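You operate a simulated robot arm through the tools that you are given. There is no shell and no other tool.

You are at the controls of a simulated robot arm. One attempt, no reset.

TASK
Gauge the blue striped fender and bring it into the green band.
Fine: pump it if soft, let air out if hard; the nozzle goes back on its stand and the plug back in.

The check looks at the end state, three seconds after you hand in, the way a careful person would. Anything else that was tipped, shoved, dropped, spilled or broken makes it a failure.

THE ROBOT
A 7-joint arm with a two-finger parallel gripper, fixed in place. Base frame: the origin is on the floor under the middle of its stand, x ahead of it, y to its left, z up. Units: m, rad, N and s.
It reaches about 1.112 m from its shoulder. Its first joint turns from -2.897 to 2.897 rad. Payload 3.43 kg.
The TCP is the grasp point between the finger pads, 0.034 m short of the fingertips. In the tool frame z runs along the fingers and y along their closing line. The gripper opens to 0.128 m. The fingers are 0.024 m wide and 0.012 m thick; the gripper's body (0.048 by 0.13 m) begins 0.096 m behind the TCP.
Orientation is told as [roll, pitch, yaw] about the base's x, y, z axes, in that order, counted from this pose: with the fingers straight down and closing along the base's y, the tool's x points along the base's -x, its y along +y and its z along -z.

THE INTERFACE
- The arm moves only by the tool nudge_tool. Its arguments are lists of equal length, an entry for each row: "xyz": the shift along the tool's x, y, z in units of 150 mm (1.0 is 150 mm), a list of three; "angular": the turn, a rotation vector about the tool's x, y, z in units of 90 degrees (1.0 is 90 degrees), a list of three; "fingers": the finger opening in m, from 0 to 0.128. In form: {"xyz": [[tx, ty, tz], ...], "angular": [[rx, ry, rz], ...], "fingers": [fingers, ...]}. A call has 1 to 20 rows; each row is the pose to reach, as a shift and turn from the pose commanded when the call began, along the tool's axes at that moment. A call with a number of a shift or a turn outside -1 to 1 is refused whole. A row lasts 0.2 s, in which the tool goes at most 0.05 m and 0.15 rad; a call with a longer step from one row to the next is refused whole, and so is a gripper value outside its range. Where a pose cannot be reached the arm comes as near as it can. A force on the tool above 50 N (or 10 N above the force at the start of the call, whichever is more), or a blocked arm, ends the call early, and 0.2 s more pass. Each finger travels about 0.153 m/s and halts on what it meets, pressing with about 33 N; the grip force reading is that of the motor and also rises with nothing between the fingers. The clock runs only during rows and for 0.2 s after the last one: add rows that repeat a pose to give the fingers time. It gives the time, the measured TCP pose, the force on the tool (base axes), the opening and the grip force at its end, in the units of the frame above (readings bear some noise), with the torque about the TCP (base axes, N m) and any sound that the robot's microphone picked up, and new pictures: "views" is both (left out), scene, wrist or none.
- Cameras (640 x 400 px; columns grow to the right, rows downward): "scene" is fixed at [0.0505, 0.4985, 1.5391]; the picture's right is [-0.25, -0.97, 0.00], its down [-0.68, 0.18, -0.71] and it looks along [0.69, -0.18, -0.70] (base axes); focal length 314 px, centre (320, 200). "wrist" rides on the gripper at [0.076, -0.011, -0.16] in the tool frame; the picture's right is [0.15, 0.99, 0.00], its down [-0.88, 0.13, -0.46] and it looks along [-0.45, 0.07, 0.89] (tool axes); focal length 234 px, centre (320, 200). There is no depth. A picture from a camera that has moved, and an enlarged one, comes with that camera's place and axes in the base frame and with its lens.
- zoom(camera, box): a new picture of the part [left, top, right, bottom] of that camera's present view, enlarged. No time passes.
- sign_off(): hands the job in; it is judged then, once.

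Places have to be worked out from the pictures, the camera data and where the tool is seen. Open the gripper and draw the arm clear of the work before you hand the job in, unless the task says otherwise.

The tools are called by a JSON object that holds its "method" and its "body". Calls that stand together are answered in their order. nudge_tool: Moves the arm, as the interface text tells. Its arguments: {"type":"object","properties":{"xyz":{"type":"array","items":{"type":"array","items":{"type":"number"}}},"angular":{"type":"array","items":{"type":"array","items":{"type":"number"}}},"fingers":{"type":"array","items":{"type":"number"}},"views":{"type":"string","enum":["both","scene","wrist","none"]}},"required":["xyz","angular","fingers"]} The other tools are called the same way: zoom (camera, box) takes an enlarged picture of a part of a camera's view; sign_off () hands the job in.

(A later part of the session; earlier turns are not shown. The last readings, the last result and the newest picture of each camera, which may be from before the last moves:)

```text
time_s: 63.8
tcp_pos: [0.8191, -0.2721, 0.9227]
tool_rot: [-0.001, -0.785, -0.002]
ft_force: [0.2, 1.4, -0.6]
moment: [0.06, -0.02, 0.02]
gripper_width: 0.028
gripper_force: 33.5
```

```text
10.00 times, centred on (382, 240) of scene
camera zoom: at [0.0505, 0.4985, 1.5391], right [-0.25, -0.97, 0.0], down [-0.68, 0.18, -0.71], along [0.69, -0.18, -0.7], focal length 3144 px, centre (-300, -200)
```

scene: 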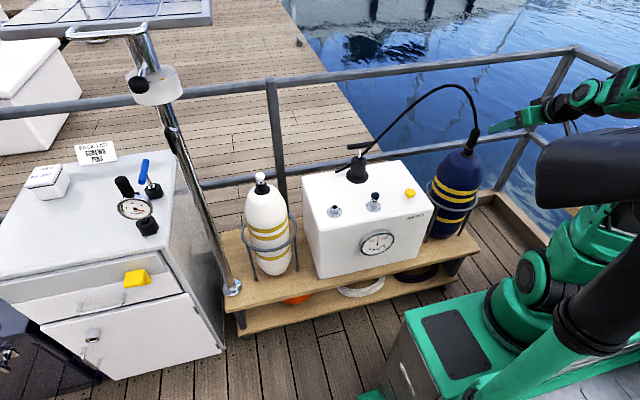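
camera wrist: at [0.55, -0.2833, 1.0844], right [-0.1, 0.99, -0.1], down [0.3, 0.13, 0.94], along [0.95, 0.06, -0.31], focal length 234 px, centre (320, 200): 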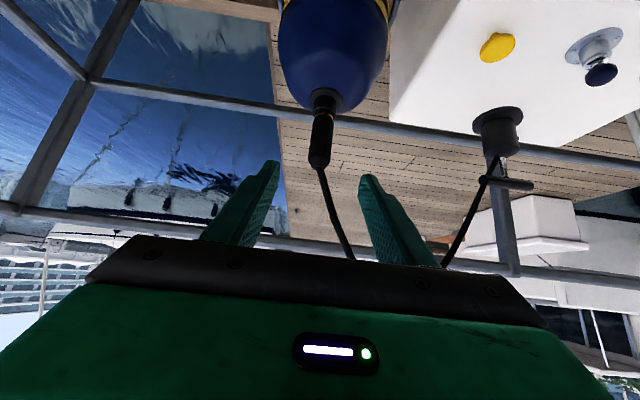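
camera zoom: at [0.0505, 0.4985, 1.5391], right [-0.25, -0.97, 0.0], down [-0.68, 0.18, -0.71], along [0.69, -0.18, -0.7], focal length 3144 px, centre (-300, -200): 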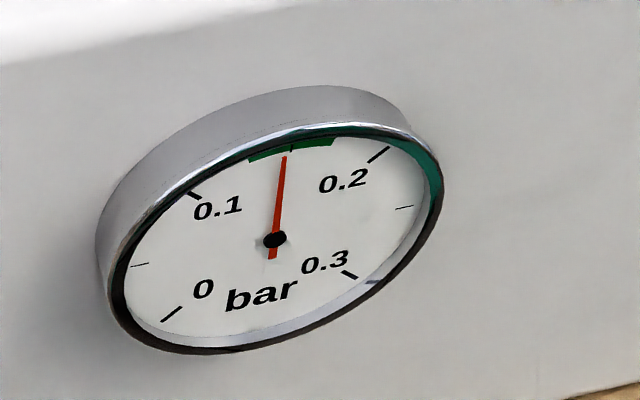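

The nozzle is gripped again and the gauge still reads about 0.149. I'll pull straight up out of the valve.

{"method": "nudge_tool", "body": {"xyz": [[-0.035, 0, -0.035], [-0.071, 0, -0.071], [-0.141, 0, -0.141], [-0.212, 0, -0.212]], "angular": [[0, 0, 0], [0, 0, 0], [0, 0, 0], [0, 0, 0]], "fingers": [0.02, 0.02, 0.02, 0.02], "views": "both"}}

{"method": "zoom", "body": {"camera": "wrist", "box": [220, 60, 420, 260]}}

{"method": "zoom", "body": {"camera": "scene", "box": [430, 60, 530, 180]}}

```text
time_s: 64.8
tcp_pos: [0.8196, -0.2695, 0.9677]
tool_rot: [-0.003, -0.784, -0.002]
ft_force: [1.0, -0.4, -0.8]
moment: [0.02, -0.01, 0.03]
gripper_width: 0.0279
gripper_force: 33.0
camera wrist: at [0.6531, -0.2825, 1.0275], right [-0.1, 0.99, -0.1], down [0.3, 0.13, 0.94], along [0.95, 0.06, -0.31], focal length 234 px, centre (320, 200)
```

scene: 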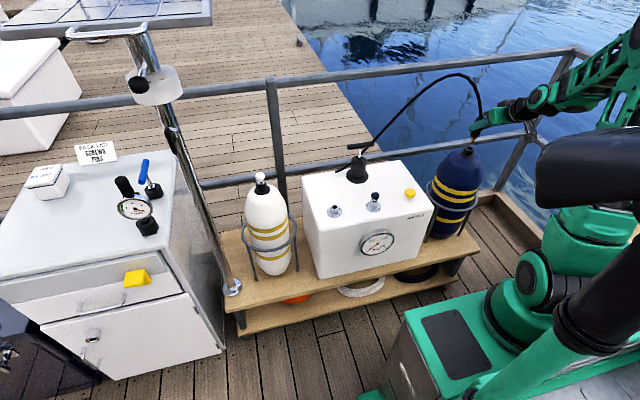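
wrist: 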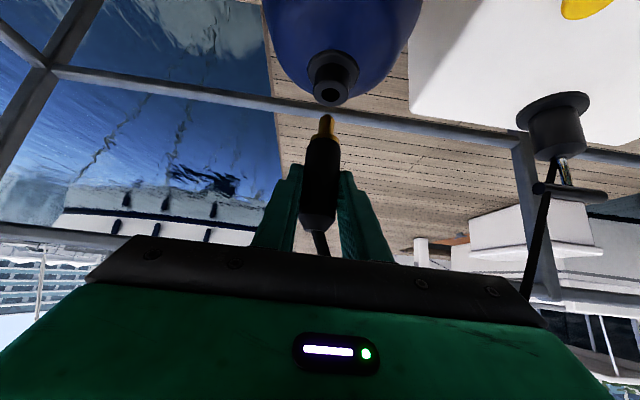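

```text
2.00 times, centred on (320, 160) of wrist
camera zoom: at [0.6531, -0.2825, 1.0275], right [-0.1, 0.99, -0.1], down [0.3, 0.13, 0.94], along [0.95, 0.06, -0.31], focal length 468 px, centre (320, 280)
```

zoom: 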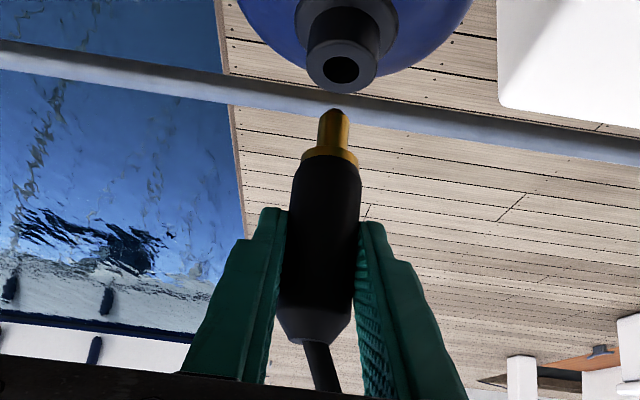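

```text
3.33 times, centred on (480, 120) of scene
camera zoom: at [0.0505, 0.4985, 1.5391], right [-0.25, -0.97, 0.0], down [-0.68, 0.18, -0.71], along [0.69, -0.18, -0.7], focal length 1048 px, centre (-213, 467)
```

zoom: 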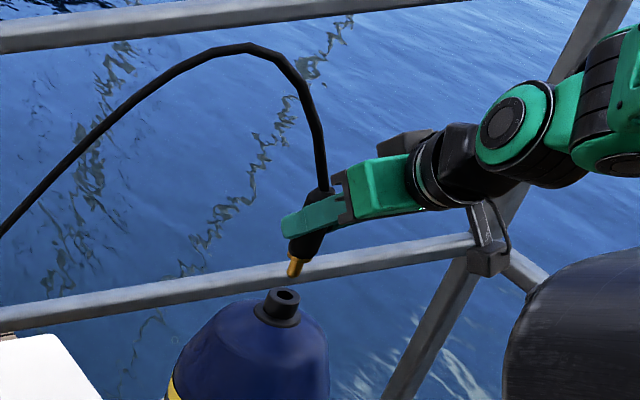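

The nozzle is out cleanly. I'll carry it back along the same path to hover over its stand.

{"method": "nudge_tool", "body": {"xyz": [[0.02, 0.3, -0.02], [0.04, 0.6, -0.04], [0.06, 0.9, -0.06]], "angular": [[0, 0, 0], [0, 0, 0], [0, 0, 0]], "fingers": [0.02, 0.02, 0.02], "views": "none"}}

{"method": "nudge_tool", "body": {"xyz": [[0.02, 0.3, -0.02], [0.04, 0.6, -0.04], [0.06, 0.9, -0.06]], "angular": [[0, 0, 0], [0, 0, 0], [0, 0, 0]], "fingers": [0.02, 0.02, 0.02], "views": "none"}}

{"method": "nudge_tool", "body": {"xyz": [[0.02, 0.3, -0.02], [0.04, 0.6, -0.04], [0.06, 0.9, -0.06], [0.06, 0.9, -0.06]], "angular": [[0, 0, 0], [0, 0, 0], [0, 0, 0], [0, 0, 0]], "fingers": [0.02, 0.02, 0.02, 0.02], "views": "both"}}

```text
time_s: 65.6
tcp_pos: [0.8074, -0.1364, 0.969]
tool_rot: [-0.001, -0.784, -0.001]
ft_force: [0.7, -0.4, -1.3]
moment: [-0.03, 0.03, 0.04]
gripper_width: 0.0281
gripper_force: 32.5
```

```text
time_s: 66.4
tcp_pos: [0.7946, -0.0014, 0.97]
tool_rot: [-0.002, -0.783, -0.003]
ft_force: [0.0, -0.6, -1.4]
moment: [0.0, 0.01, 0.03]
gripper_width: 0.028
gripper_force: 33.3
```

```text
time_s: 67.4
tcp_pos: [0.7821, 0.135, 0.9684]
tool_rot: [-0.002, -0.784, -0.001]
ft_force: [-0.4, 0.1, -1.7]
moment: [-0.01, -0.02, 0.02]
gripper_width: 0.0283
gripper_force: 32.7
camera wrist: at [0.6165, 0.1237, 1.0272], right [-0.1, 0.99, -0.1], down [0.3, 0.13, 0.94], along [0.95, 0.06, -0.31], focal length 234 px, centre (320, 200)
```

scene: 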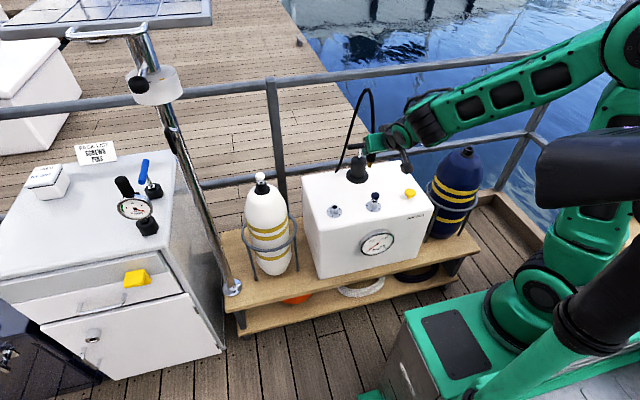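
wrist: 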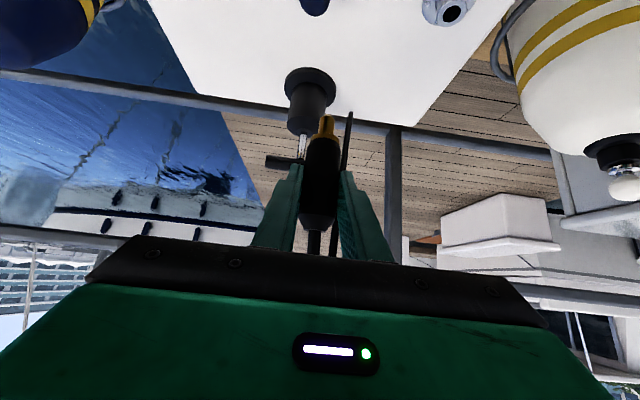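

I'll finish the lateral move, then descend to hover about 17 mm above the stand's rim.

{"method": "nudge_tool", "body": {"xyz": [[0.019, 0.27, -0.019], [0.038, 0.54, -0.038], [0.057, 0.791, -0.057], [0.2, 0.791, 0.086], [0.343, 0.791, 0.23], [0.486, 0.791, 0.373], [0.638, 0.791, 0.526], [0.638, 0.791, 0.526]], "angular": [[0, 0, 0], [0, 0, 0], [0, 0, 0], [0, 0, 0], [0, 0, 0], [0, 0, 0], [0, 0, 0], [0, 0, 0]], "fingers": [0.02, 0.02, 0.02, 0.02, 0.02, 0.02, 0.02, 0.02], "views": "both"}}

{"method": "zoom", "body": {"camera": "wrist", "box": [296, 70, 360, 130]}}

{"method": "zoom", "body": {"camera": "scene", "box": [315, 190, 355, 220]}}

```text
time_s: 69.2
tcp_pos: [0.7698, 0.2529, 0.8438]
tool_rot: [0.001, -0.783, -0.002]
ft_force: [0.0, 0.1, -0.4]
moment: [-0.02, -0.01, 0.0]
gripper_width: 0.0282
gripper_force: 33.2
camera wrist: at [0.6034, 0.2408, 0.9021], right [-0.1, 0.99, -0.1], down [0.3, 0.13, 0.94], along [0.95, 0.06, -0.31], focal length 234 px, centre (320, 200)
```

scene: 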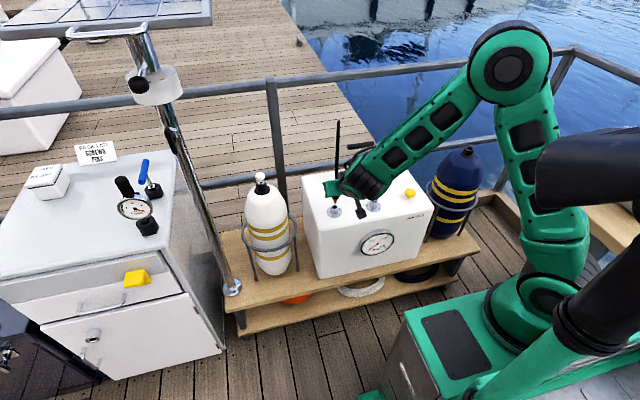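
wrist: 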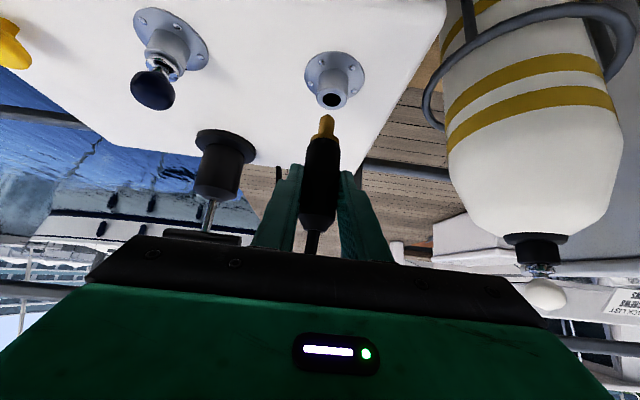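

```text
6.67 times, centred on (328, 100) of wrist
camera zoom: at [0.6034, 0.2408, 0.9021], right [-0.1, 0.99, -0.1], down [0.3, 0.13, 0.94], along [0.95, 0.06, -0.31], focal length 1561 px, centre (267, 867)
```

zoom: 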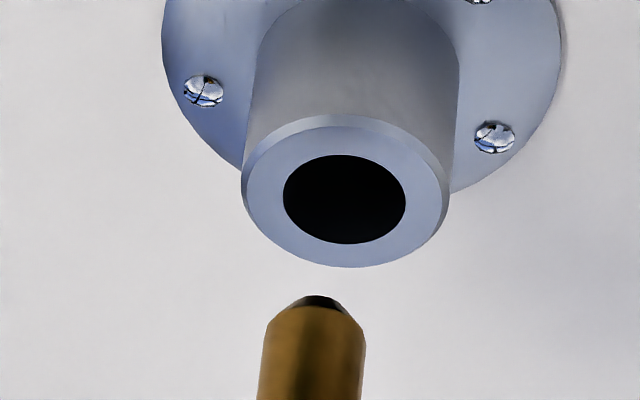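

```text
13.33 times, centred on (335, 205) of scene
camera zoom: at [0.0505, 0.4985, 1.5391], right [-0.25, -0.97, 0.0], down [-0.68, 0.18, -0.71], along [0.69, -0.18, -0.7], focal length 4192 px, centre (120, 133)
```

zoom: 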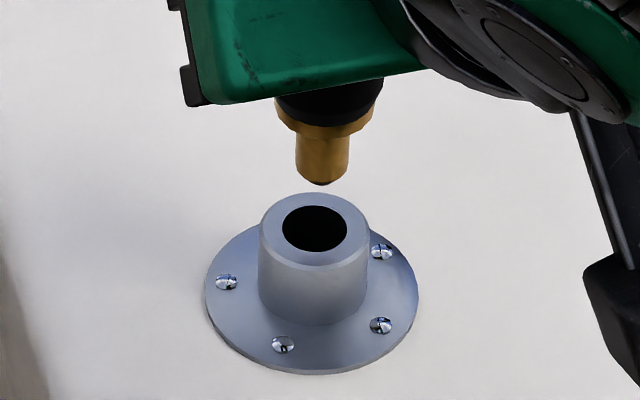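

Solving both views together, the hole is about 1 mm in -x, 1.7 mm in +y, and 19 mm below the brass end. I'll apply that correction and lower to just short of seating.

{"method": "nudge_tool", "body": {"xyz": [[0.005, 0.0113, -0.005], [0.061, 0.0113, 0.052], [0.108, 0.0113, 0.099], [0.141, 0.0113, 0.132], [0.16, 0.0113, 0.151]], "angular": [[0, 0, 0], [0, 0, 0], [0, 0, 0], [0, 0, 0], [0, 0, 0]], "fingers": [0.02, 0.02, 0.02, 0.02, 0.02], "views": "none"}}

{"method": "zoom", "body": {"camera": "scene", "box": [315, 190, 355, 220]}}

{"method": "zoom", "body": {"camera": "wrist", "box": [280, 70, 376, 150]}}

```text
time_s: 70.4
tcp_pos: [0.7701, 0.2535, 0.8114]
tool_rot: [-0.001, -0.783, -0.002]
ft_force: [0.3, 0.3, -0.9]
moment: [0.0, -0.03, 0.0]
gripper_width: 0.028
gripper_force: 32.8
```

```text
13.33 times, centred on (335, 205) of scene
camera zoom: at [0.0505, 0.4985, 1.5391], right [-0.25, -0.97, 0.0], down [-0.68, 0.18, -0.71], along [0.69, -0.18, -0.7], focal length 4192 px, centre (120, 133)
```

zoom: 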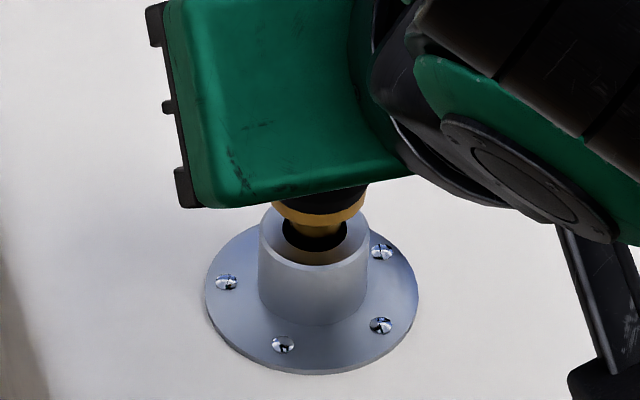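

```text
5.00 times, centred on (328, 110) of wrist
camera zoom: at [0.6029, 0.242, 0.8711], right [-0.1, 0.99, -0.1], down [0.3, 0.13, 0.94], along [0.95, 0.06, -0.31], focal length 1171 px, centre (280, 650)
```

zoom: 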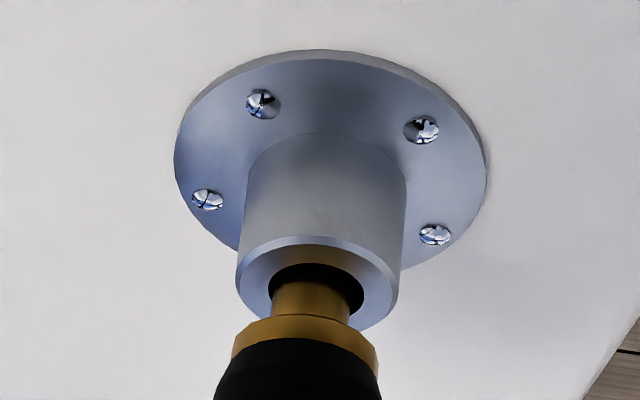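

The spigot is in the socket with no contact force, and the ring is about 8 mm above the rim. I'll keep lowering gently until it seats.

{"method": "nudge_tool", "body": {"xyz": [[0.0165, 0.004, 0.0165], [0.0282, 0.004, 0.0284], [0.0376, 0.004, 0.0378], [0.0447, 0.004, 0.0449]], "angular": [[0, 0, 0], [0, 0, 0], [0, 0, 0], [0, 0, 0]], "fingers": [0.02, 0.02, 0.02, 0.02], "views": "none"}}

{"method": "zoom", "body": {"camera": "scene", "box": [315, 190, 355, 220]}}

{"method": "zoom", "body": {"camera": "wrist", "box": [280, 70, 376, 150]}}

```text
time_s: 71.4
tcp_pos: [0.7707, 0.2543, 0.8003]
tool_rot: [-0.001, -0.784, -0.003]
ft_force: [-0.3, -0.8, -1.0]
moment: [0.0, 0.05, 0.02]
gripper_width: 0.0281
gripper_force: 33.4
```

```text
13.33 times, centred on (335, 205) of scene
camera zoom: at [0.0505, 0.4985, 1.5391], right [-0.25, -0.97, 0.0], down [-0.68, 0.18, -0.71], along [0.69, -0.18, -0.7], focal length 4192 px, centre (120, 133)
```

zoom: 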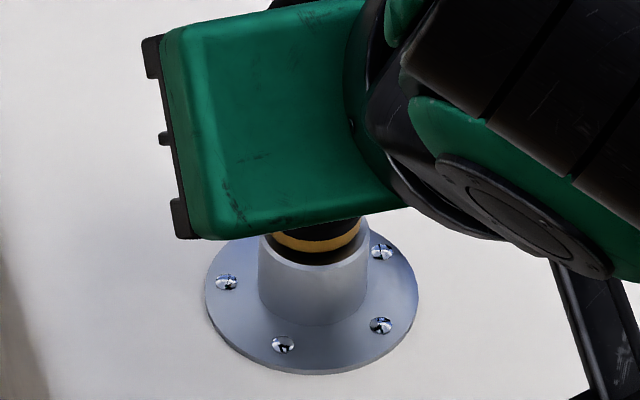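

```text
5.00 times, centred on (328, 110) of wrist
camera zoom: at [0.6031, 0.2427, 0.8611], right [-0.1, 0.99, -0.1], down [0.3, 0.13, 0.94], along [0.95, 0.06, -0.31], focal length 1171 px, centre (280, 650)
```

zoom: 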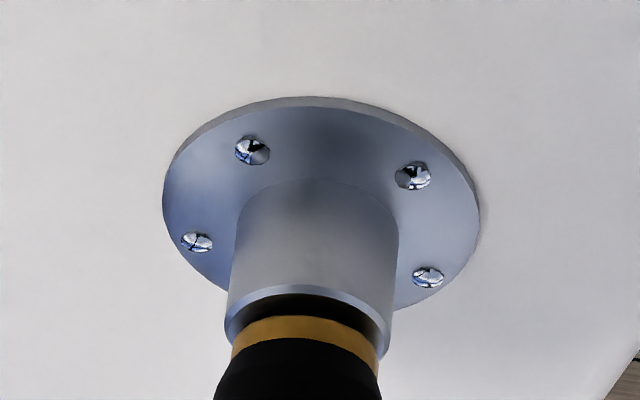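

Nearly seated. I'll continue down a few more mm until I feel contact.

{"method": "nudge_tool", "body": {"xyz": [[0.0094, 0, 0.0094], [0.0188, 0, 0.0188], [0.0259, 0, 0.0259]], "angular": [[0, 0, 0], [0, 0, 0], [0, 0, 0]], "fingers": [0.02, 0.02, 0.02], "views": "none"}}

{"method": "zoom", "body": {"camera": "scene", "box": [315, 190, 355, 220]}}

{"method": "zoom", "body": {"camera": "wrist", "box": [280, 70, 376, 150]}}

```text
time_s: 72.2
tcp_pos: [0.7689, 0.2549, 0.8002]
tool_rot: [0.004, -0.791, -0.006]
ft_force: [-12.9, -1.4, 44.0]
moment: [-0.16, -0.29, -0.02]
gripper_width: 0.0284
gripper_force: 33.0
```

```text
13.33 times, centred on (335, 205) of scene
camera zoom: at [0.0505, 0.4985, 1.5391], right [-0.25, -0.97, 0.0], down [-0.68, 0.18, -0.71], along [0.69, -0.18, -0.7], focal length 4192 px, centre (120, 133)
```

zoom: 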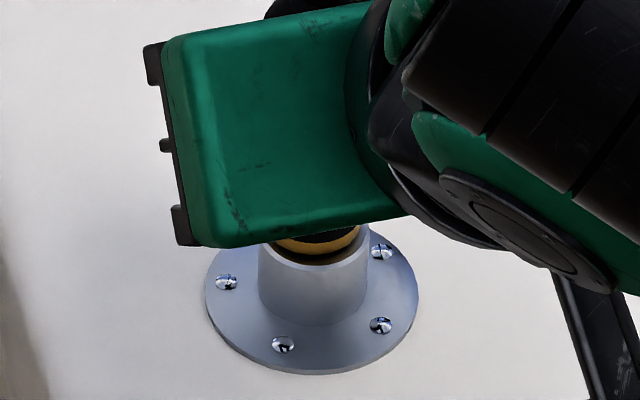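

```text
5.00 times, centred on (328, 110) of wrist
camera zoom: at [0.6029, 0.2425, 0.8583], right [-0.1, 0.99, -0.1], down [0.3, 0.13, 0.95], along [0.95, 0.07, -0.31], focal length 1171 px, centre (280, 650)
```

zoom: 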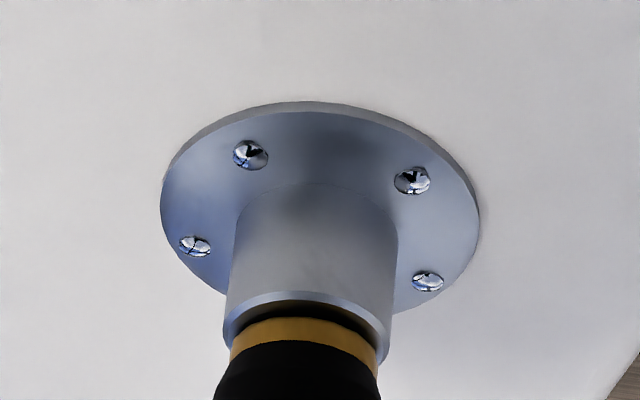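

Contact at 44 N, so it's seated. I'll ease the load off before releasing.

{"method": "nudge_tool", "body": {"xyz": [[-0.012, 0, -0.012], [-0.02, 0, -0.02], [-0.024, 0, -0.024]], "angular": [[0, 0, 0], [0, 0, 0], [0, 0, 0]], "fingers": [0.02, 0.02, 0.02], "views": "none"}}

{"method": "zoom", "body": {"camera": "wrist", "box": [220, 60, 420, 260]}}

```text
time_s: 73.0
tcp_pos: [0.7691, 0.2537, 0.8012]
tool_rot: [-0.002, -0.778, -0.002]
ft_force: [2.1, 2.1, 2.0]
moment: [0.09, -0.19, 0.03]
gripper_width: 0.0281
gripper_force: 32.7
```

```text
2.00 times, centred on (320, 160) of wrist
camera zoom: at [0.603, 0.2419, 0.8605], right [-0.1, 0.99, -0.11], down [0.31, 0.13, 0.94], along [0.95, 0.06, -0.32], focal length 468 px, centre (320, 280)
```

zoom: 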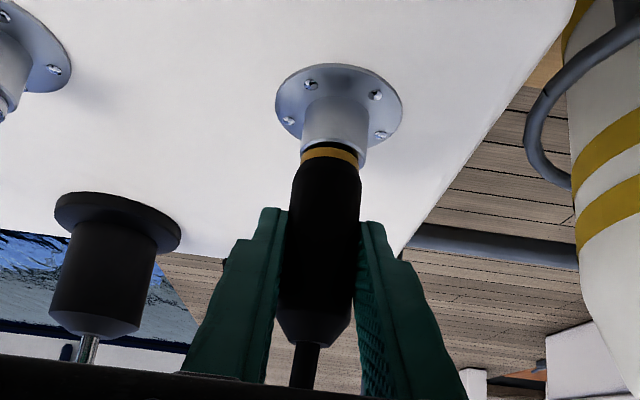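

It looks the same as the initial stand view. I'll release and back out along the tool axis.

{"method": "nudge_tool", "body": {"xyz": [[0, 0, 0], [0, 0, 0], [0, 0, 0], [0, 0, -0.15], [0, 0, -0.4], [0, 0, -0.7], [0, 0, -0.95]], "angular": [[0, 0, 0], [0, 0, 0], [0, 0, 0], [0, 0, 0], [0, 0, 0], [0, 0, 0], [0, 0, 0]], "fingers": [0.04, 0.06, 0.07, 0.07, 0.07, 0.07, 0.07], "views": "both"}}

{"method": "zoom", "body": {"camera": "scene", "box": [310, 110, 430, 270]}}

{"method": "zoom", "body": {"camera": "wrist", "box": [250, 60, 390, 260]}}

```text
time_s: 74.6
tcp_pos: [0.6682, 0.2541, 0.9024]
tool_rot: [-0.001, -0.783, -0.001]
ft_force: [-0.3, -0.4, 0.3]
moment: [-0.02, 0.01, 0.02]
gripper_width: 0.0701
gripper_force: 0.2
camera wrist: at [0.5011, 0.2416, 0.9629], right [-0.1, 0.99, -0.1], down [0.3, 0.13, 0.94], along [0.95, 0.06, -0.31], focal length 234 px, centre (320, 200)
```

scene: 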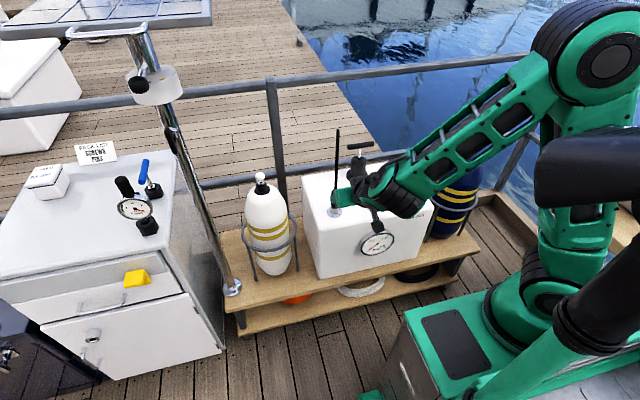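
wrist: 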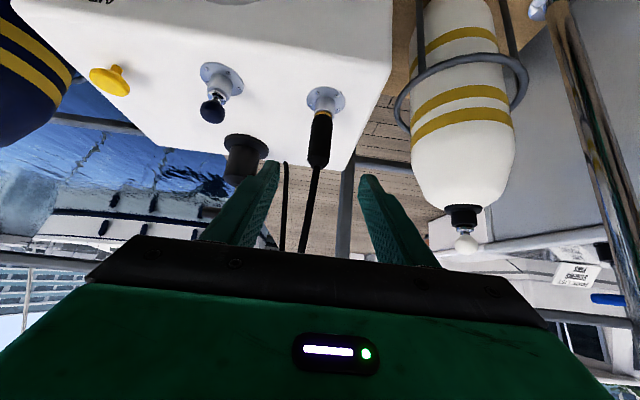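

```text
2.50 times, centred on (370, 190) of scene
camera zoom: at [0.0505, 0.4985, 1.5391], right [-0.25, -0.97, 0.0], down [-0.68, 0.18, -0.71], along [0.69, -0.18, -0.7], focal length 786 px, centre (195, 225)
```

zoom: 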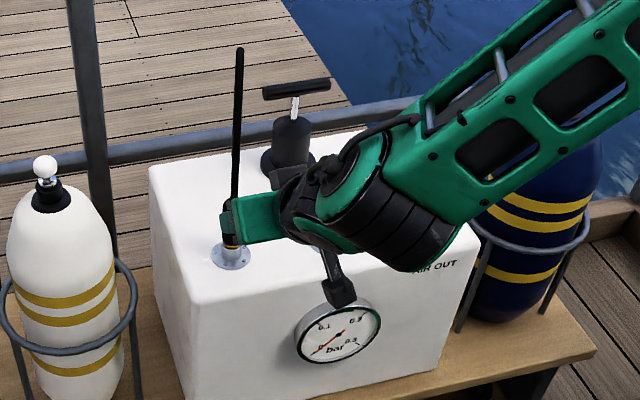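

```text
2.00 times, centred on (320, 160) of wrist
camera zoom: at [0.5011, 0.2416, 0.9629], right [-0.1, 0.99, -0.1], down [0.3, 0.13, 0.94], along [0.95, 0.06, -0.31], focal length 468 px, centre (320, 280)
```

zoom: 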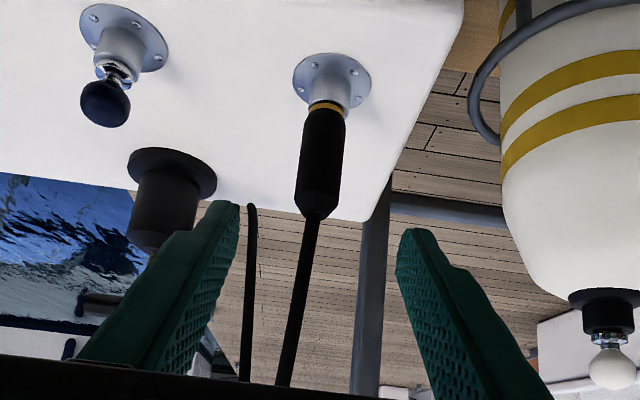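

The nozzle is back on its stand. Next I'll bring the gripper upright and move over the parked plug.

{"method": "nudge_tool", "body": {"xyz": [[-0.05, -0.05, -0.1], [-0.11, -0.23, -0.13], [-0.17, -0.42, -0.16], [-0.23, -0.61, -0.19], [-0.28, -0.8, -0.21], [-0.329, -0.967, -0.237], [-0.329, -0.967, -0.237]], "angular": [[0, 0.07, 0], [0, 0.15, 0], [0, 0.235, 0], [0, 0.32, 0], [0, 0.405, 0], [0, 0.49, 0], [0, 0.4985, 0]], "fingers": [0.07, 0.07, 0.07, 0.07, 0.07, 0.07, 0.07], "views": "none"}}

{"method": "nudge_tool", "body": {"xyz": [[-0.2, 0, 0.05], [-0.4, 0, 0.15], [-0.6, 0, 0.3], [-0.6, 0, 0.3]], "angular": [[0, 0, 0], [0, 0, 0], [0, 0, 0], [0, 0, 0]], "fingers": [0.07, 0.07, 0.07, 0.07], "views": "both"}}

{"method": "zoom", "body": {"camera": "wrist", "box": [260, 60, 380, 210]}}

{"method": "zoom", "body": {"camera": "scene", "box": [310, 110, 430, 220]}}

```text
time_s: 76.2
tcp_pos: [0.6778, 0.1093, 0.9626]
tool_rot: [0.0, 0.001, -0.002]
ft_force: [0.2, -0.8, -0.2]
moment: [0.01, 0.01, 0.0]
gripper_width: 0.07
gripper_force: 0.0
```

```text
time_s: 77.2
tcp_pos: [0.7691, 0.1087, 0.9179]
tool_rot: [0.0, -0.001, -0.004]
ft_force: [0.0, 0.4, -0.1]
moment: [0.0, 0.0, -0.02]
gripper_width: 0.0699
gripper_force: 0.1
camera wrist: at [0.6928, 0.0964, 1.0786], right [-0.14, 0.99, 0.0], down [0.88, 0.13, 0.46], along [0.45, 0.06, -0.89], focal length 234 px, centre (320, 200)
```

scene: 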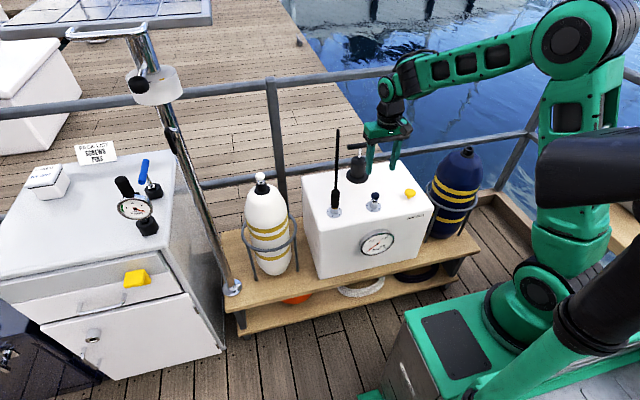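
wrist: 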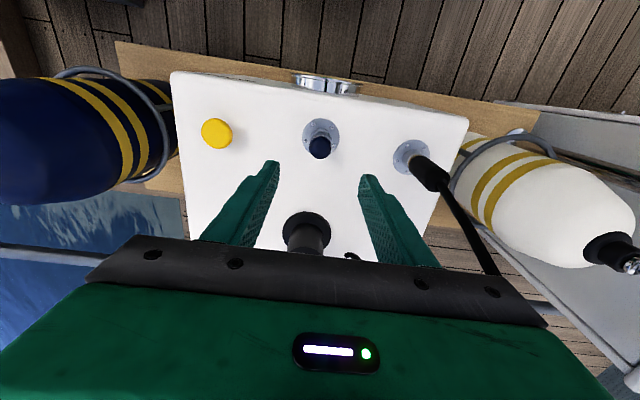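

```text
2.67 times, centred on (320, 135) of wrist
camera zoom: at [0.6928, 0.0964, 1.0786], right [-0.14, 0.99, 0.0], down [0.88, 0.13, 0.46], along [0.45, 0.06, -0.89], focal length 624 px, centre (320, 373)
```

zoom: 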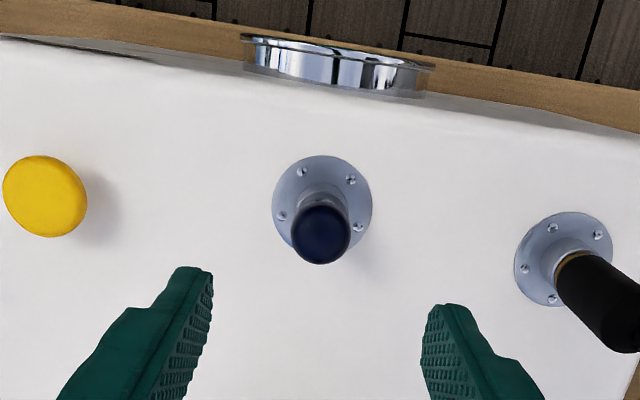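

```text
3.64 times, centred on (370, 165) of scene
camera zoom: at [0.0505, 0.4985, 1.5391], right [-0.25, -0.97, 0.0], down [-0.68, 0.18, -0.71], along [0.69, -0.18, -0.7], focal length 1143 px, centre (138, 327)
```

zoom: 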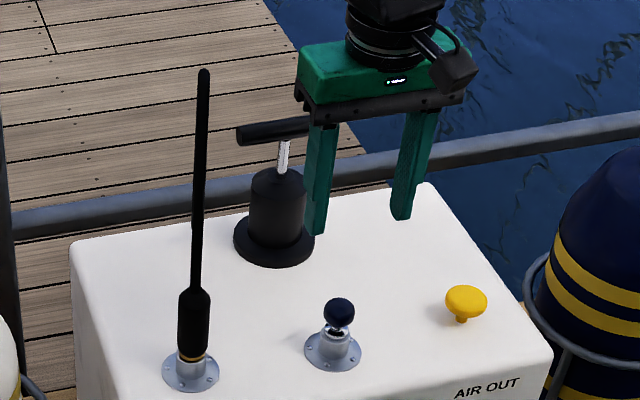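

The plug ball is at about (0.7696, 0.109), directly below. I'll descend to the same grasp height as before and close.

{"method": "nudge_tool", "body": {"xyz": [[-0.008, 0, 0.25], [-0.008, 0, 0.5], [-0.008, 0, 0.7], [-0.008, 0, 0.833], [-0.008, 0, 0.833], [-0.008, 0, 0.833], [-0.008, 0, 0.833], [-0.008, 0, 0.833]], "angular": [[0, 0, 0], [0, 0, 0], [0, 0, 0], [0, 0, 0], [0, 0, 0], [0, 0, 0], [0, 0, 0], [0, 0, 0]], "fingers": [0.07, 0.07, 0.07, 0.065, 0.06, 0.04, 0.02, 0.02], "views": "both"}}

{"method": "zoom", "body": {"camera": "wrist", "box": [270, 120, 366, 210]}}

{"method": "zoom", "body": {"camera": "scene", "box": [340, 150, 400, 220]}}

```text
time_s: 79.0
tcp_pos: [0.7728, 0.1078, 0.7939]
tool_rot: [-0.001, 0.001, -0.003]
ft_force: [-1.0, 0.1, -0.3]
moment: [0.0, 0.02, -0.03]
gripper_width: 0.0279
gripper_force: 33.0
camera wrist: at [0.6954, 0.0961, 0.9534], right [-0.14, 0.99, 0.0], down [0.88, 0.13, 0.46], along [0.45, 0.07, -0.89], focal length 234 px, centre (320, 200)
```

scene: 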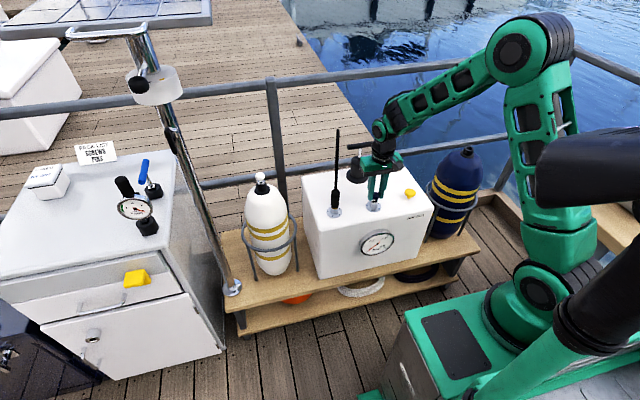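
wrist: 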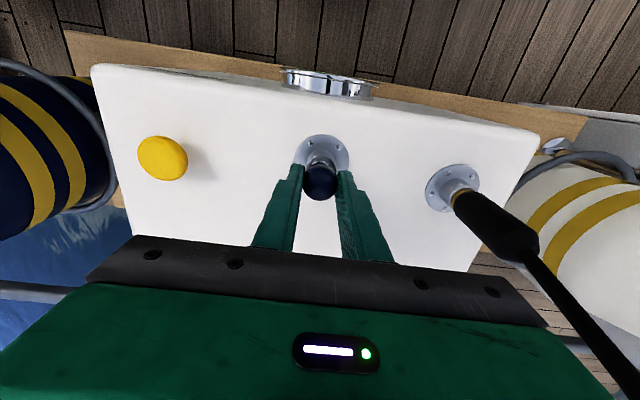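

```text
4.44 times, centred on (318, 165) of wrist
camera zoom: at [0.6954, 0.0961, 0.9534], right [-0.14, 0.99, 0.0], down [0.88, 0.13, 0.46], along [0.45, 0.07, -0.89], focal length 1041 px, centre (329, 356)
```

zoom: 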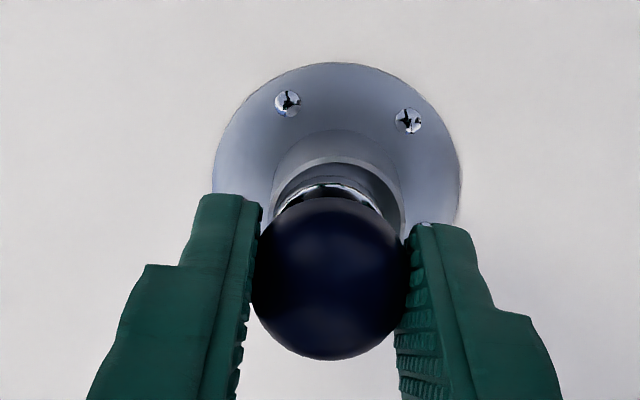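

```text
5.71 times, centred on (370, 185) of scene
camera zoom: at [0.0505, 0.4985, 1.5391], right [-0.25, -0.97, 0.0], down [-0.68, 0.18, -0.71], along [0.69, -0.18, -0.7], focal length 1797 px, centre (34, 286)
```

zoom: 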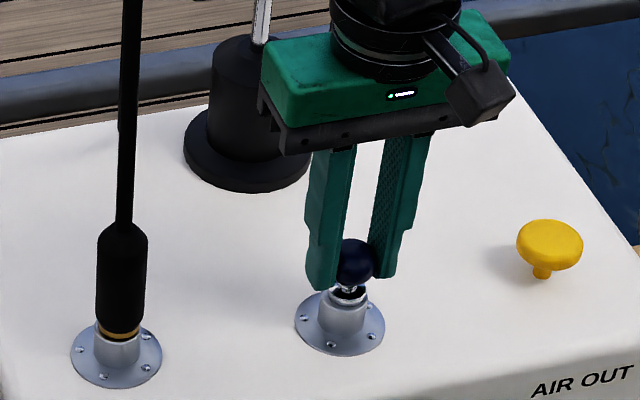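

The plug is gripped. I'll lift it out of the socket and rise to a safe transit height.

{"method": "nudge_tool", "body": {"xyz": [[0, 0, -0.05], [0, 0, -0.12], [0, 0, -0.25], [0, 0, -0.5], [0, 0, -0.75], [0, 0, -0.99]], "angular": [[0, 0, 0], [0, 0, 0], [0, 0, 0], [0, 0, 0], [0, 0, 0], [0, 0, 0]], "fingers": [0.02, 0.02, 0.02, 0.02, 0.02, 0.02], "views": "none"}}

{"method": "nudge_tool", "body": {"xyz": [[-0.05, -0.3, -0.13], [-0.1, -0.6, -0.26], [-0.15, -0.9, -0.3], [-0.15, -0.9, -0.3]], "angular": [[0, 0, 0], [0, 0, 0], [0, 0, 0], [0, 0, 0]], "fingers": [0.02, 0.02, 0.02, 0.02], "views": "both"}}

```text
time_s: 80.4
tcp_pos: [0.7732, 0.1095, 0.9397]
tool_rot: [0.0, 0.002, -0.003]
ft_force: [0.4, -0.1, 0.8]
moment: [-0.01, -0.01, 0.0]
gripper_width: 0.0279
gripper_force: 33.1
```

```text
time_s: 81.4
tcp_pos: [0.7932, -0.026, 0.985]
tool_rot: [-0.001, 0.001, -0.002]
ft_force: [0.7, 0.2, -1.5]
moment: [-0.02, 0.01, -0.01]
gripper_width: 0.0278
gripper_force: 33.3
camera wrist: at [0.7175, -0.0382, 1.1445], right [-0.14, 0.99, 0.0], down [0.88, 0.13, 0.46], along [0.45, 0.07, -0.89], focal length 234 px, centre (320, 200)
```

scene: 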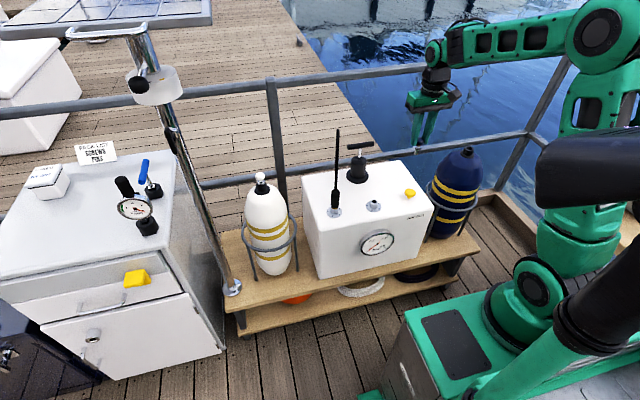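
wrist: 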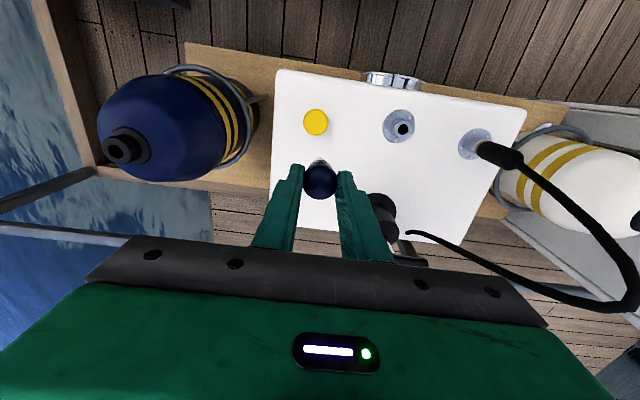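

I'll carry the plug over to the fender and hover above the valve.

{"method": "nudge_tool", "body": {"xyz": [[-0.045, -0.3, 0], [-0.09, -0.6, 0], [-0.136, -0.9, 0]], "angular": [[0, 0, 0], [0, 0, 0], [0, 0, 0]], "fingers": [0.02, 0.02, 0.02], "views": "none"}}

{"method": "nudge_tool", "body": {"xyz": [[-0.04, -0.25, 0], [-0.08, -0.5, 0], [-0.111, -0.733, 0], [-0.111, -0.733, 0.13], [-0.111, -0.733, 0.13]], "angular": [[0, 0, 0], [0, 0, 0], [0, 0, 0], [0, 0, 0], [0, 0, 0]], "fingers": [0.02, 0.02, 0.02, 0.02, 0.02], "views": "both"}}

{"method": "zoom", "body": {"camera": "wrist", "box": [280, 110, 360, 210]}}

{"method": "zoom", "body": {"camera": "scene", "box": [450, 110, 498, 150]}}

```text
time_s: 82.2
tcp_pos: [0.8128, -0.1621, 0.9874]
tool_rot: [-0.001, -0.001, -0.001]
ft_force: [-0.3, 0.3, 0.0]
moment: [-0.04, -0.01, -0.02]
gripper_width: 0.0279
gripper_force: 33.2
```

```text
time_s: 83.4
tcp_pos: [0.8285, -0.2713, 0.967]
tool_rot: [0.001, 0.0, -0.002]
ft_force: [-0.1, 0.5, -0.4]
moment: [0.03, -0.02, 0.02]
gripper_width: 0.0278
gripper_force: 32.8
camera wrist: at [0.7521, -0.2835, 1.127], right [-0.14, 0.99, 0.0], down [0.88, 0.13, 0.46], along [0.45, 0.07, -0.89], focal length 234 px, centre (320, 200)
```

scene: 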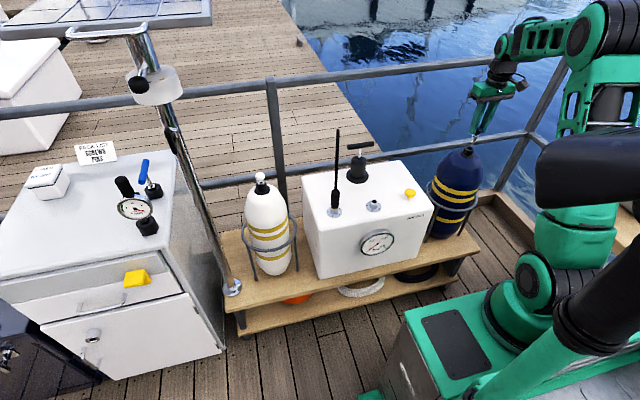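
wrist: 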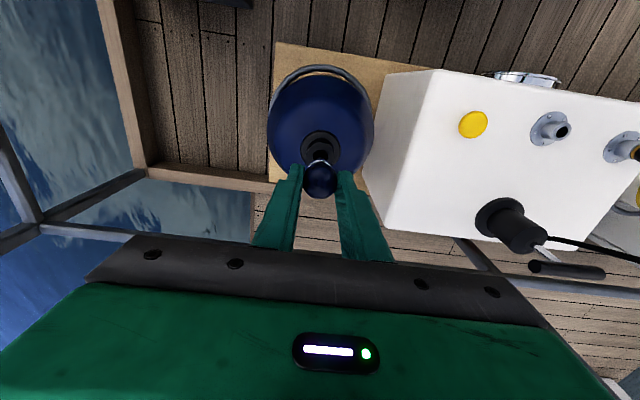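

```text
4.00 times, centred on (320, 160) of wrist
camera zoom: at [0.7521, -0.2835, 1.127], right [-0.14, 0.99, 0.0], down [0.88, 0.13, 0.46], along [0.45, 0.07, -0.89], focal length 937 px, centre (320, 360)
```

zoom: 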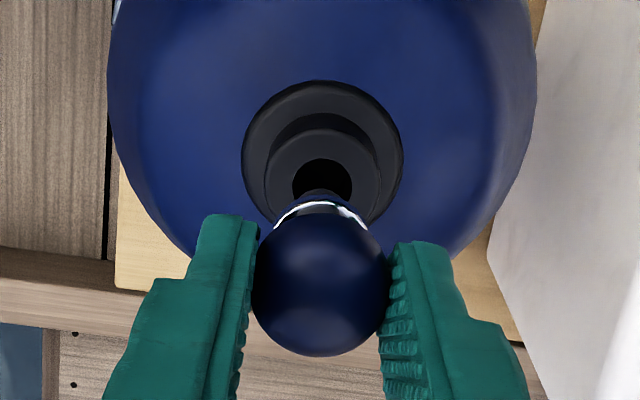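

```text
10.00 times, centred on (474, 130) of scene
camera zoom: at [0.0505, 0.4985, 1.5391], right [-0.25, -0.97, 0.0], down [-0.68, 0.18, -0.71], along [0.69, -0.18, -0.7], focal length 3144 px, centre (-1220, 900)
```

zoom: 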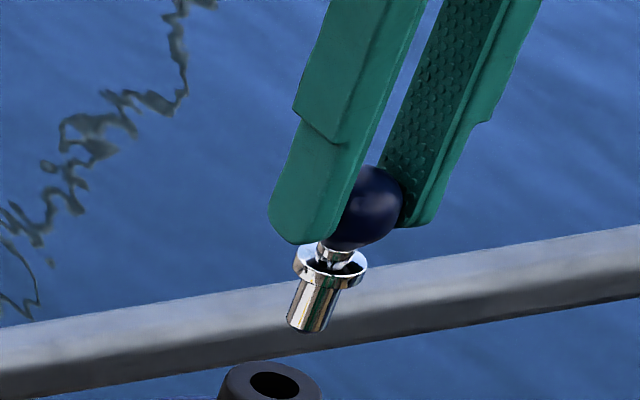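

The valve hole is nearly in line; both views suggest the plug needs about +2.5 mm in x. I'll adjust and lower 17 mm, then recheck with a tight zoom.

{"method": "nudge_tool", "body": {"xyz": [[-0.0165, 0, 0.0], [-0.0165, 0, 0.06], [-0.0165, 0, 0.113], [-0.0165, 0, 0.113]], "angular": [[0, 0, 0], [0, 0, 0], [0, 0, 0], [0, 0, 0]], "fingers": [0.02, 0.02, 0.02, 0.02], "views": "none"}}

{"method": "zoom", "body": {"camera": "wrist", "box": [290, 130, 350, 205]}}

{"method": "zoom", "body": {"camera": "scene", "box": [455, 125, 487, 150]}}

```text
time_s: 84.4
tcp_pos: [0.831, -0.2698, 0.9498]
tool_rot: [0.001, 0.001, 0.0]
ft_force: [-0.5, -0.1, -0.5]
moment: [0.03, -0.02, 0.02]
gripper_width: 0.028
gripper_force: 32.7
```

```text
5.33 times, centred on (320, 168) of wrist
camera zoom: at [0.7553, -0.2824, 1.1094], right [-0.14, 0.99, 0.0], down [0.88, 0.13, 0.46], along [0.45, 0.07, -0.89], focal length 1249 px, centre (320, 373)
```

zoom: 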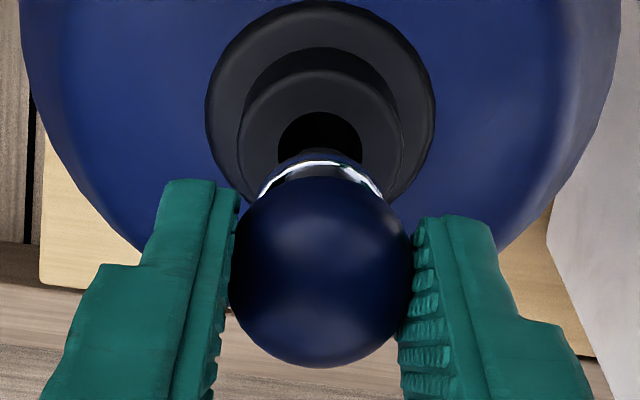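

```text
16.00 times, centred on (471, 138) of scene
camera zoom: at [0.0505, 0.4985, 1.5391], right [-0.25, -0.97, 0.0], down [-0.68, 0.18, -0.71], along [0.69, -0.18, -0.7], focal length 5031 px, centre (-2096, 1200)
```

zoom: 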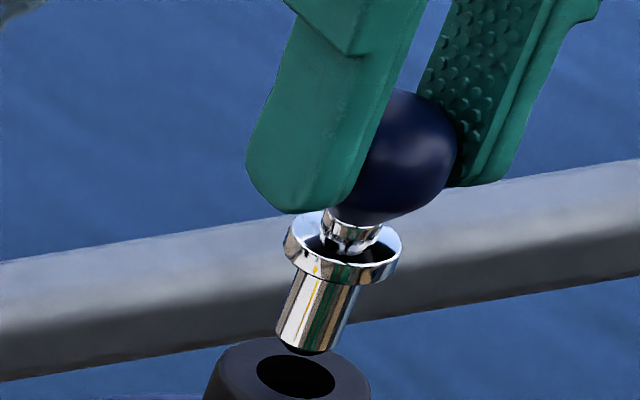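

The pin is now within about 1 mm of the hole axis in both views, and about 9 mm above the rim. I'll lower it in, watching the force.

{"method": "nudge_tool", "body": {"xyz": [[0, 0, 0.06], [0, 0, 0.1], [0, 0, 0.14], [0, 0, 0.17], [0, 0, 0.19]], "angular": [[0, 0, 0], [0, 0, 0], [0, 0, 0], [0, 0, 0], [0, 0, 0]], "fingers": [0.02, 0.02, 0.02, 0.02, 0.02], "views": "none"}}

{"method": "zoom", "body": {"camera": "scene", "box": [455, 125, 487, 150]}}

{"method": "zoom", "body": {"camera": "wrist", "box": [290, 130, 350, 205]}}

```text
time_s: 85.6
tcp_pos: [0.8323, -0.2703, 0.9219]
tool_rot: [0.0, -0.001, -0.004]
ft_force: [-0.3, -0.2, -0.7]
moment: [-0.02, 0.01, 0.0]
gripper_width: 0.0278
gripper_force: 33.1
```

```text
16.00 times, centred on (471, 138) of scene
camera zoom: at [0.0505, 0.4985, 1.5391], right [-0.25, -0.97, 0.0], down [-0.68, 0.18, -0.71], along [0.69, -0.18, -0.7], focal length 5031 px, centre (-2096, 1200)
```

zoom: 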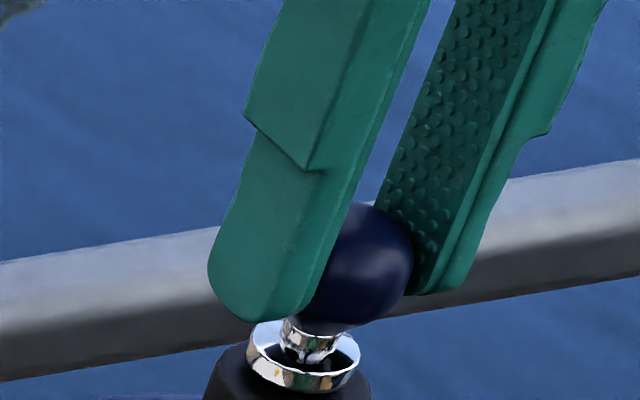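

```text
5.33 times, centred on (320, 168) of wrist
camera zoom: at [0.7548, -0.2828, 1.0811], right [-0.14, 0.99, 0.0], down [0.88, 0.13, 0.46], along [0.45, 0.07, -0.89], focal length 1249 px, centre (320, 373)
```

zoom: 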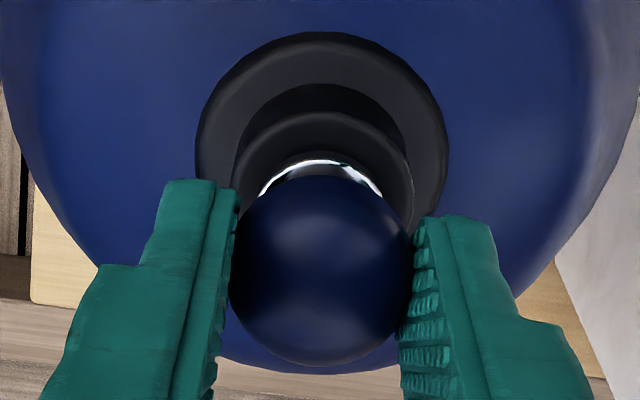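

The pin is in the valve and the flange is just above the collar. I'll lower the last few mm until it seats.

{"method": "nudge_tool", "body": {"xyz": [[0, 0, 0.02], [0, 0, 0.04], [0, 0, 0.06], [0, 0, 0.075]], "angular": [[0, 0, 0], [0, 0, 0], [0, 0, 0], [0, 0, 0]], "fingers": [0.02, 0.02, 0.02, 0.02], "views": "none"}}

{"method": "zoom", "body": {"camera": "scene", "box": [450, 125, 490, 160]}}

```text
time_s: 86.6
tcp_pos: [0.8304, -0.2705, 0.9119]
tool_rot: [-0.003, -0.003, -0.003]
ft_force: [2.2, -0.6, 20.1]
moment: [-0.25, -0.17, 0.02]
gripper_width: 0.028
gripper_force: 32.9
```

```text
11.43 times, centred on (470, 142) of scene
camera zoom: at [0.0505, 0.4985, 1.5391], right [-0.25, -0.97, 0.0], down [-0.68, 0.18, -0.71], along [0.69, -0.18, -0.7], focal length 3593 px, centre (-1394, 857)
```

zoom: 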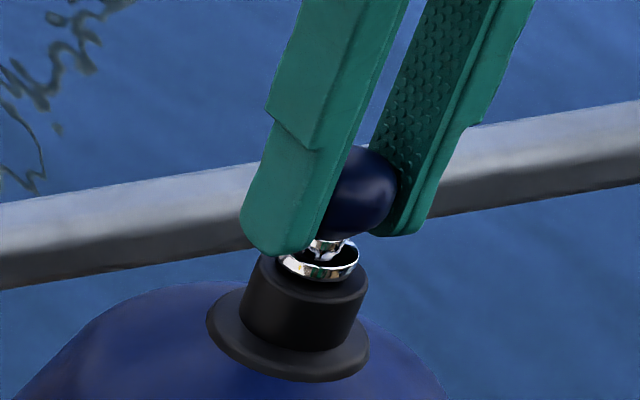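

Seated at z 0.912 with 20 N, which matches the original height. I'll press slightly more to make sure it's fully home, then release.

{"method": "nudge_tool", "body": {"xyz": [[0, 0, 0.01], [0, 0, 0.015]], "angular": [[0, 0, 0], [0, 0, 0]], "fingers": [0.02, 0.02], "views": "none"}}

{"method": "nudge_tool", "body": {"xyz": [[0, 0, -0.02], [0, 0, -0.025], [0, 0, -0.025]], "angular": [[0, 0, 0], [0, 0, 0], [0, 0, 0]], "fingers": [0.02, 0.02, 0.02], "views": "none"}}

{"method": "zoom", "body": {"camera": "scene", "box": [450, 125, 490, 160]}}

```text
time_s: 87.2
tcp_pos: [0.8311, -0.2704, 0.908]
tool_rot: [0.001, -0.001, -0.004]
ft_force: [3.0, -1.4, 18.1]
moment: [-0.14, -0.15, 0.04]
gripper_width: 0.0276
gripper_force: 33.5
```

```text
time_s: 88.0
tcp_pos: [0.8311, -0.2715, 0.9122]
tool_rot: [-0.001, 0.002, -0.004]
ft_force: [0.0, -0.3, 0.1]
moment: [0.02, 0.01, -0.01]
gripper_width: 0.0278
gripper_force: 33.4
```

```text
11.43 times, centred on (470, 142) of scene
camera zoom: at [0.0505, 0.4985, 1.5391], right [-0.25, -0.97, 0.0], down [-0.68, 0.18, -0.71], along [0.69, -0.18, -0.7], focal length 3593 px, centre (-1394, 857)
```

zoom: 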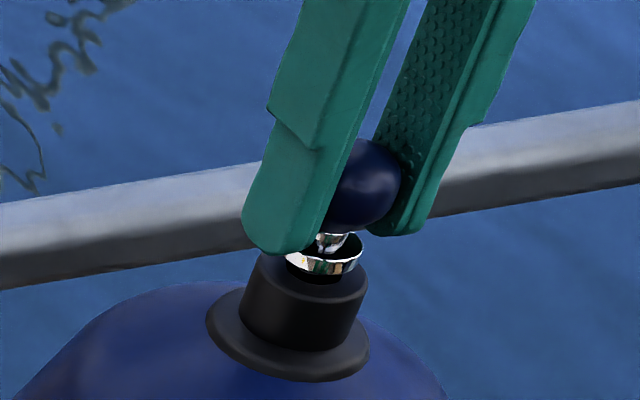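

Easing up lifted the plug about 3 mm because it's a loose fit in the valve. I'll press it back down to contact and open the fingers there without lifting first.

{"method": "nudge_tool", "body": {"xyz": [[0, 0, 0.012], [0, 0, 0.024], [0, 0, 0.028]], "angular": [[0, 0, 0], [0, 0, 0], [0, 0, 0]], "fingers": [0.02, 0.02, 0.02], "views": "none"}}

{"method": "zoom", "body": {"camera": "scene", "box": [450, 125, 490, 160]}}

```text
time_s: 88.8
tcp_pos: [0.8304, -0.2712, 0.9092]
tool_rot: [-0.001, 0.0, -0.003]
ft_force: [-0.9, -1.7, 9.3]
moment: [-0.11, 0.05, -0.02]
gripper_width: 0.0277
gripper_force: 32.8
```

```text
11.43 times, centred on (470, 142) of scene
camera zoom: at [0.0505, 0.4985, 1.5391], right [-0.25, -0.97, 0.0], down [-0.68, 0.18, -0.71], along [0.69, -0.18, -0.7], focal length 3593 px, centre (-1394, 857)
```

zoom: 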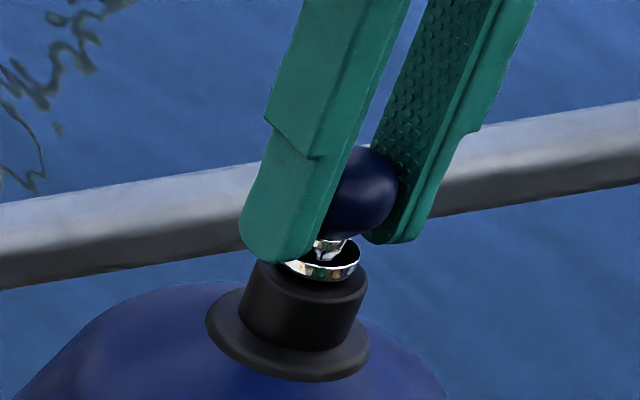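

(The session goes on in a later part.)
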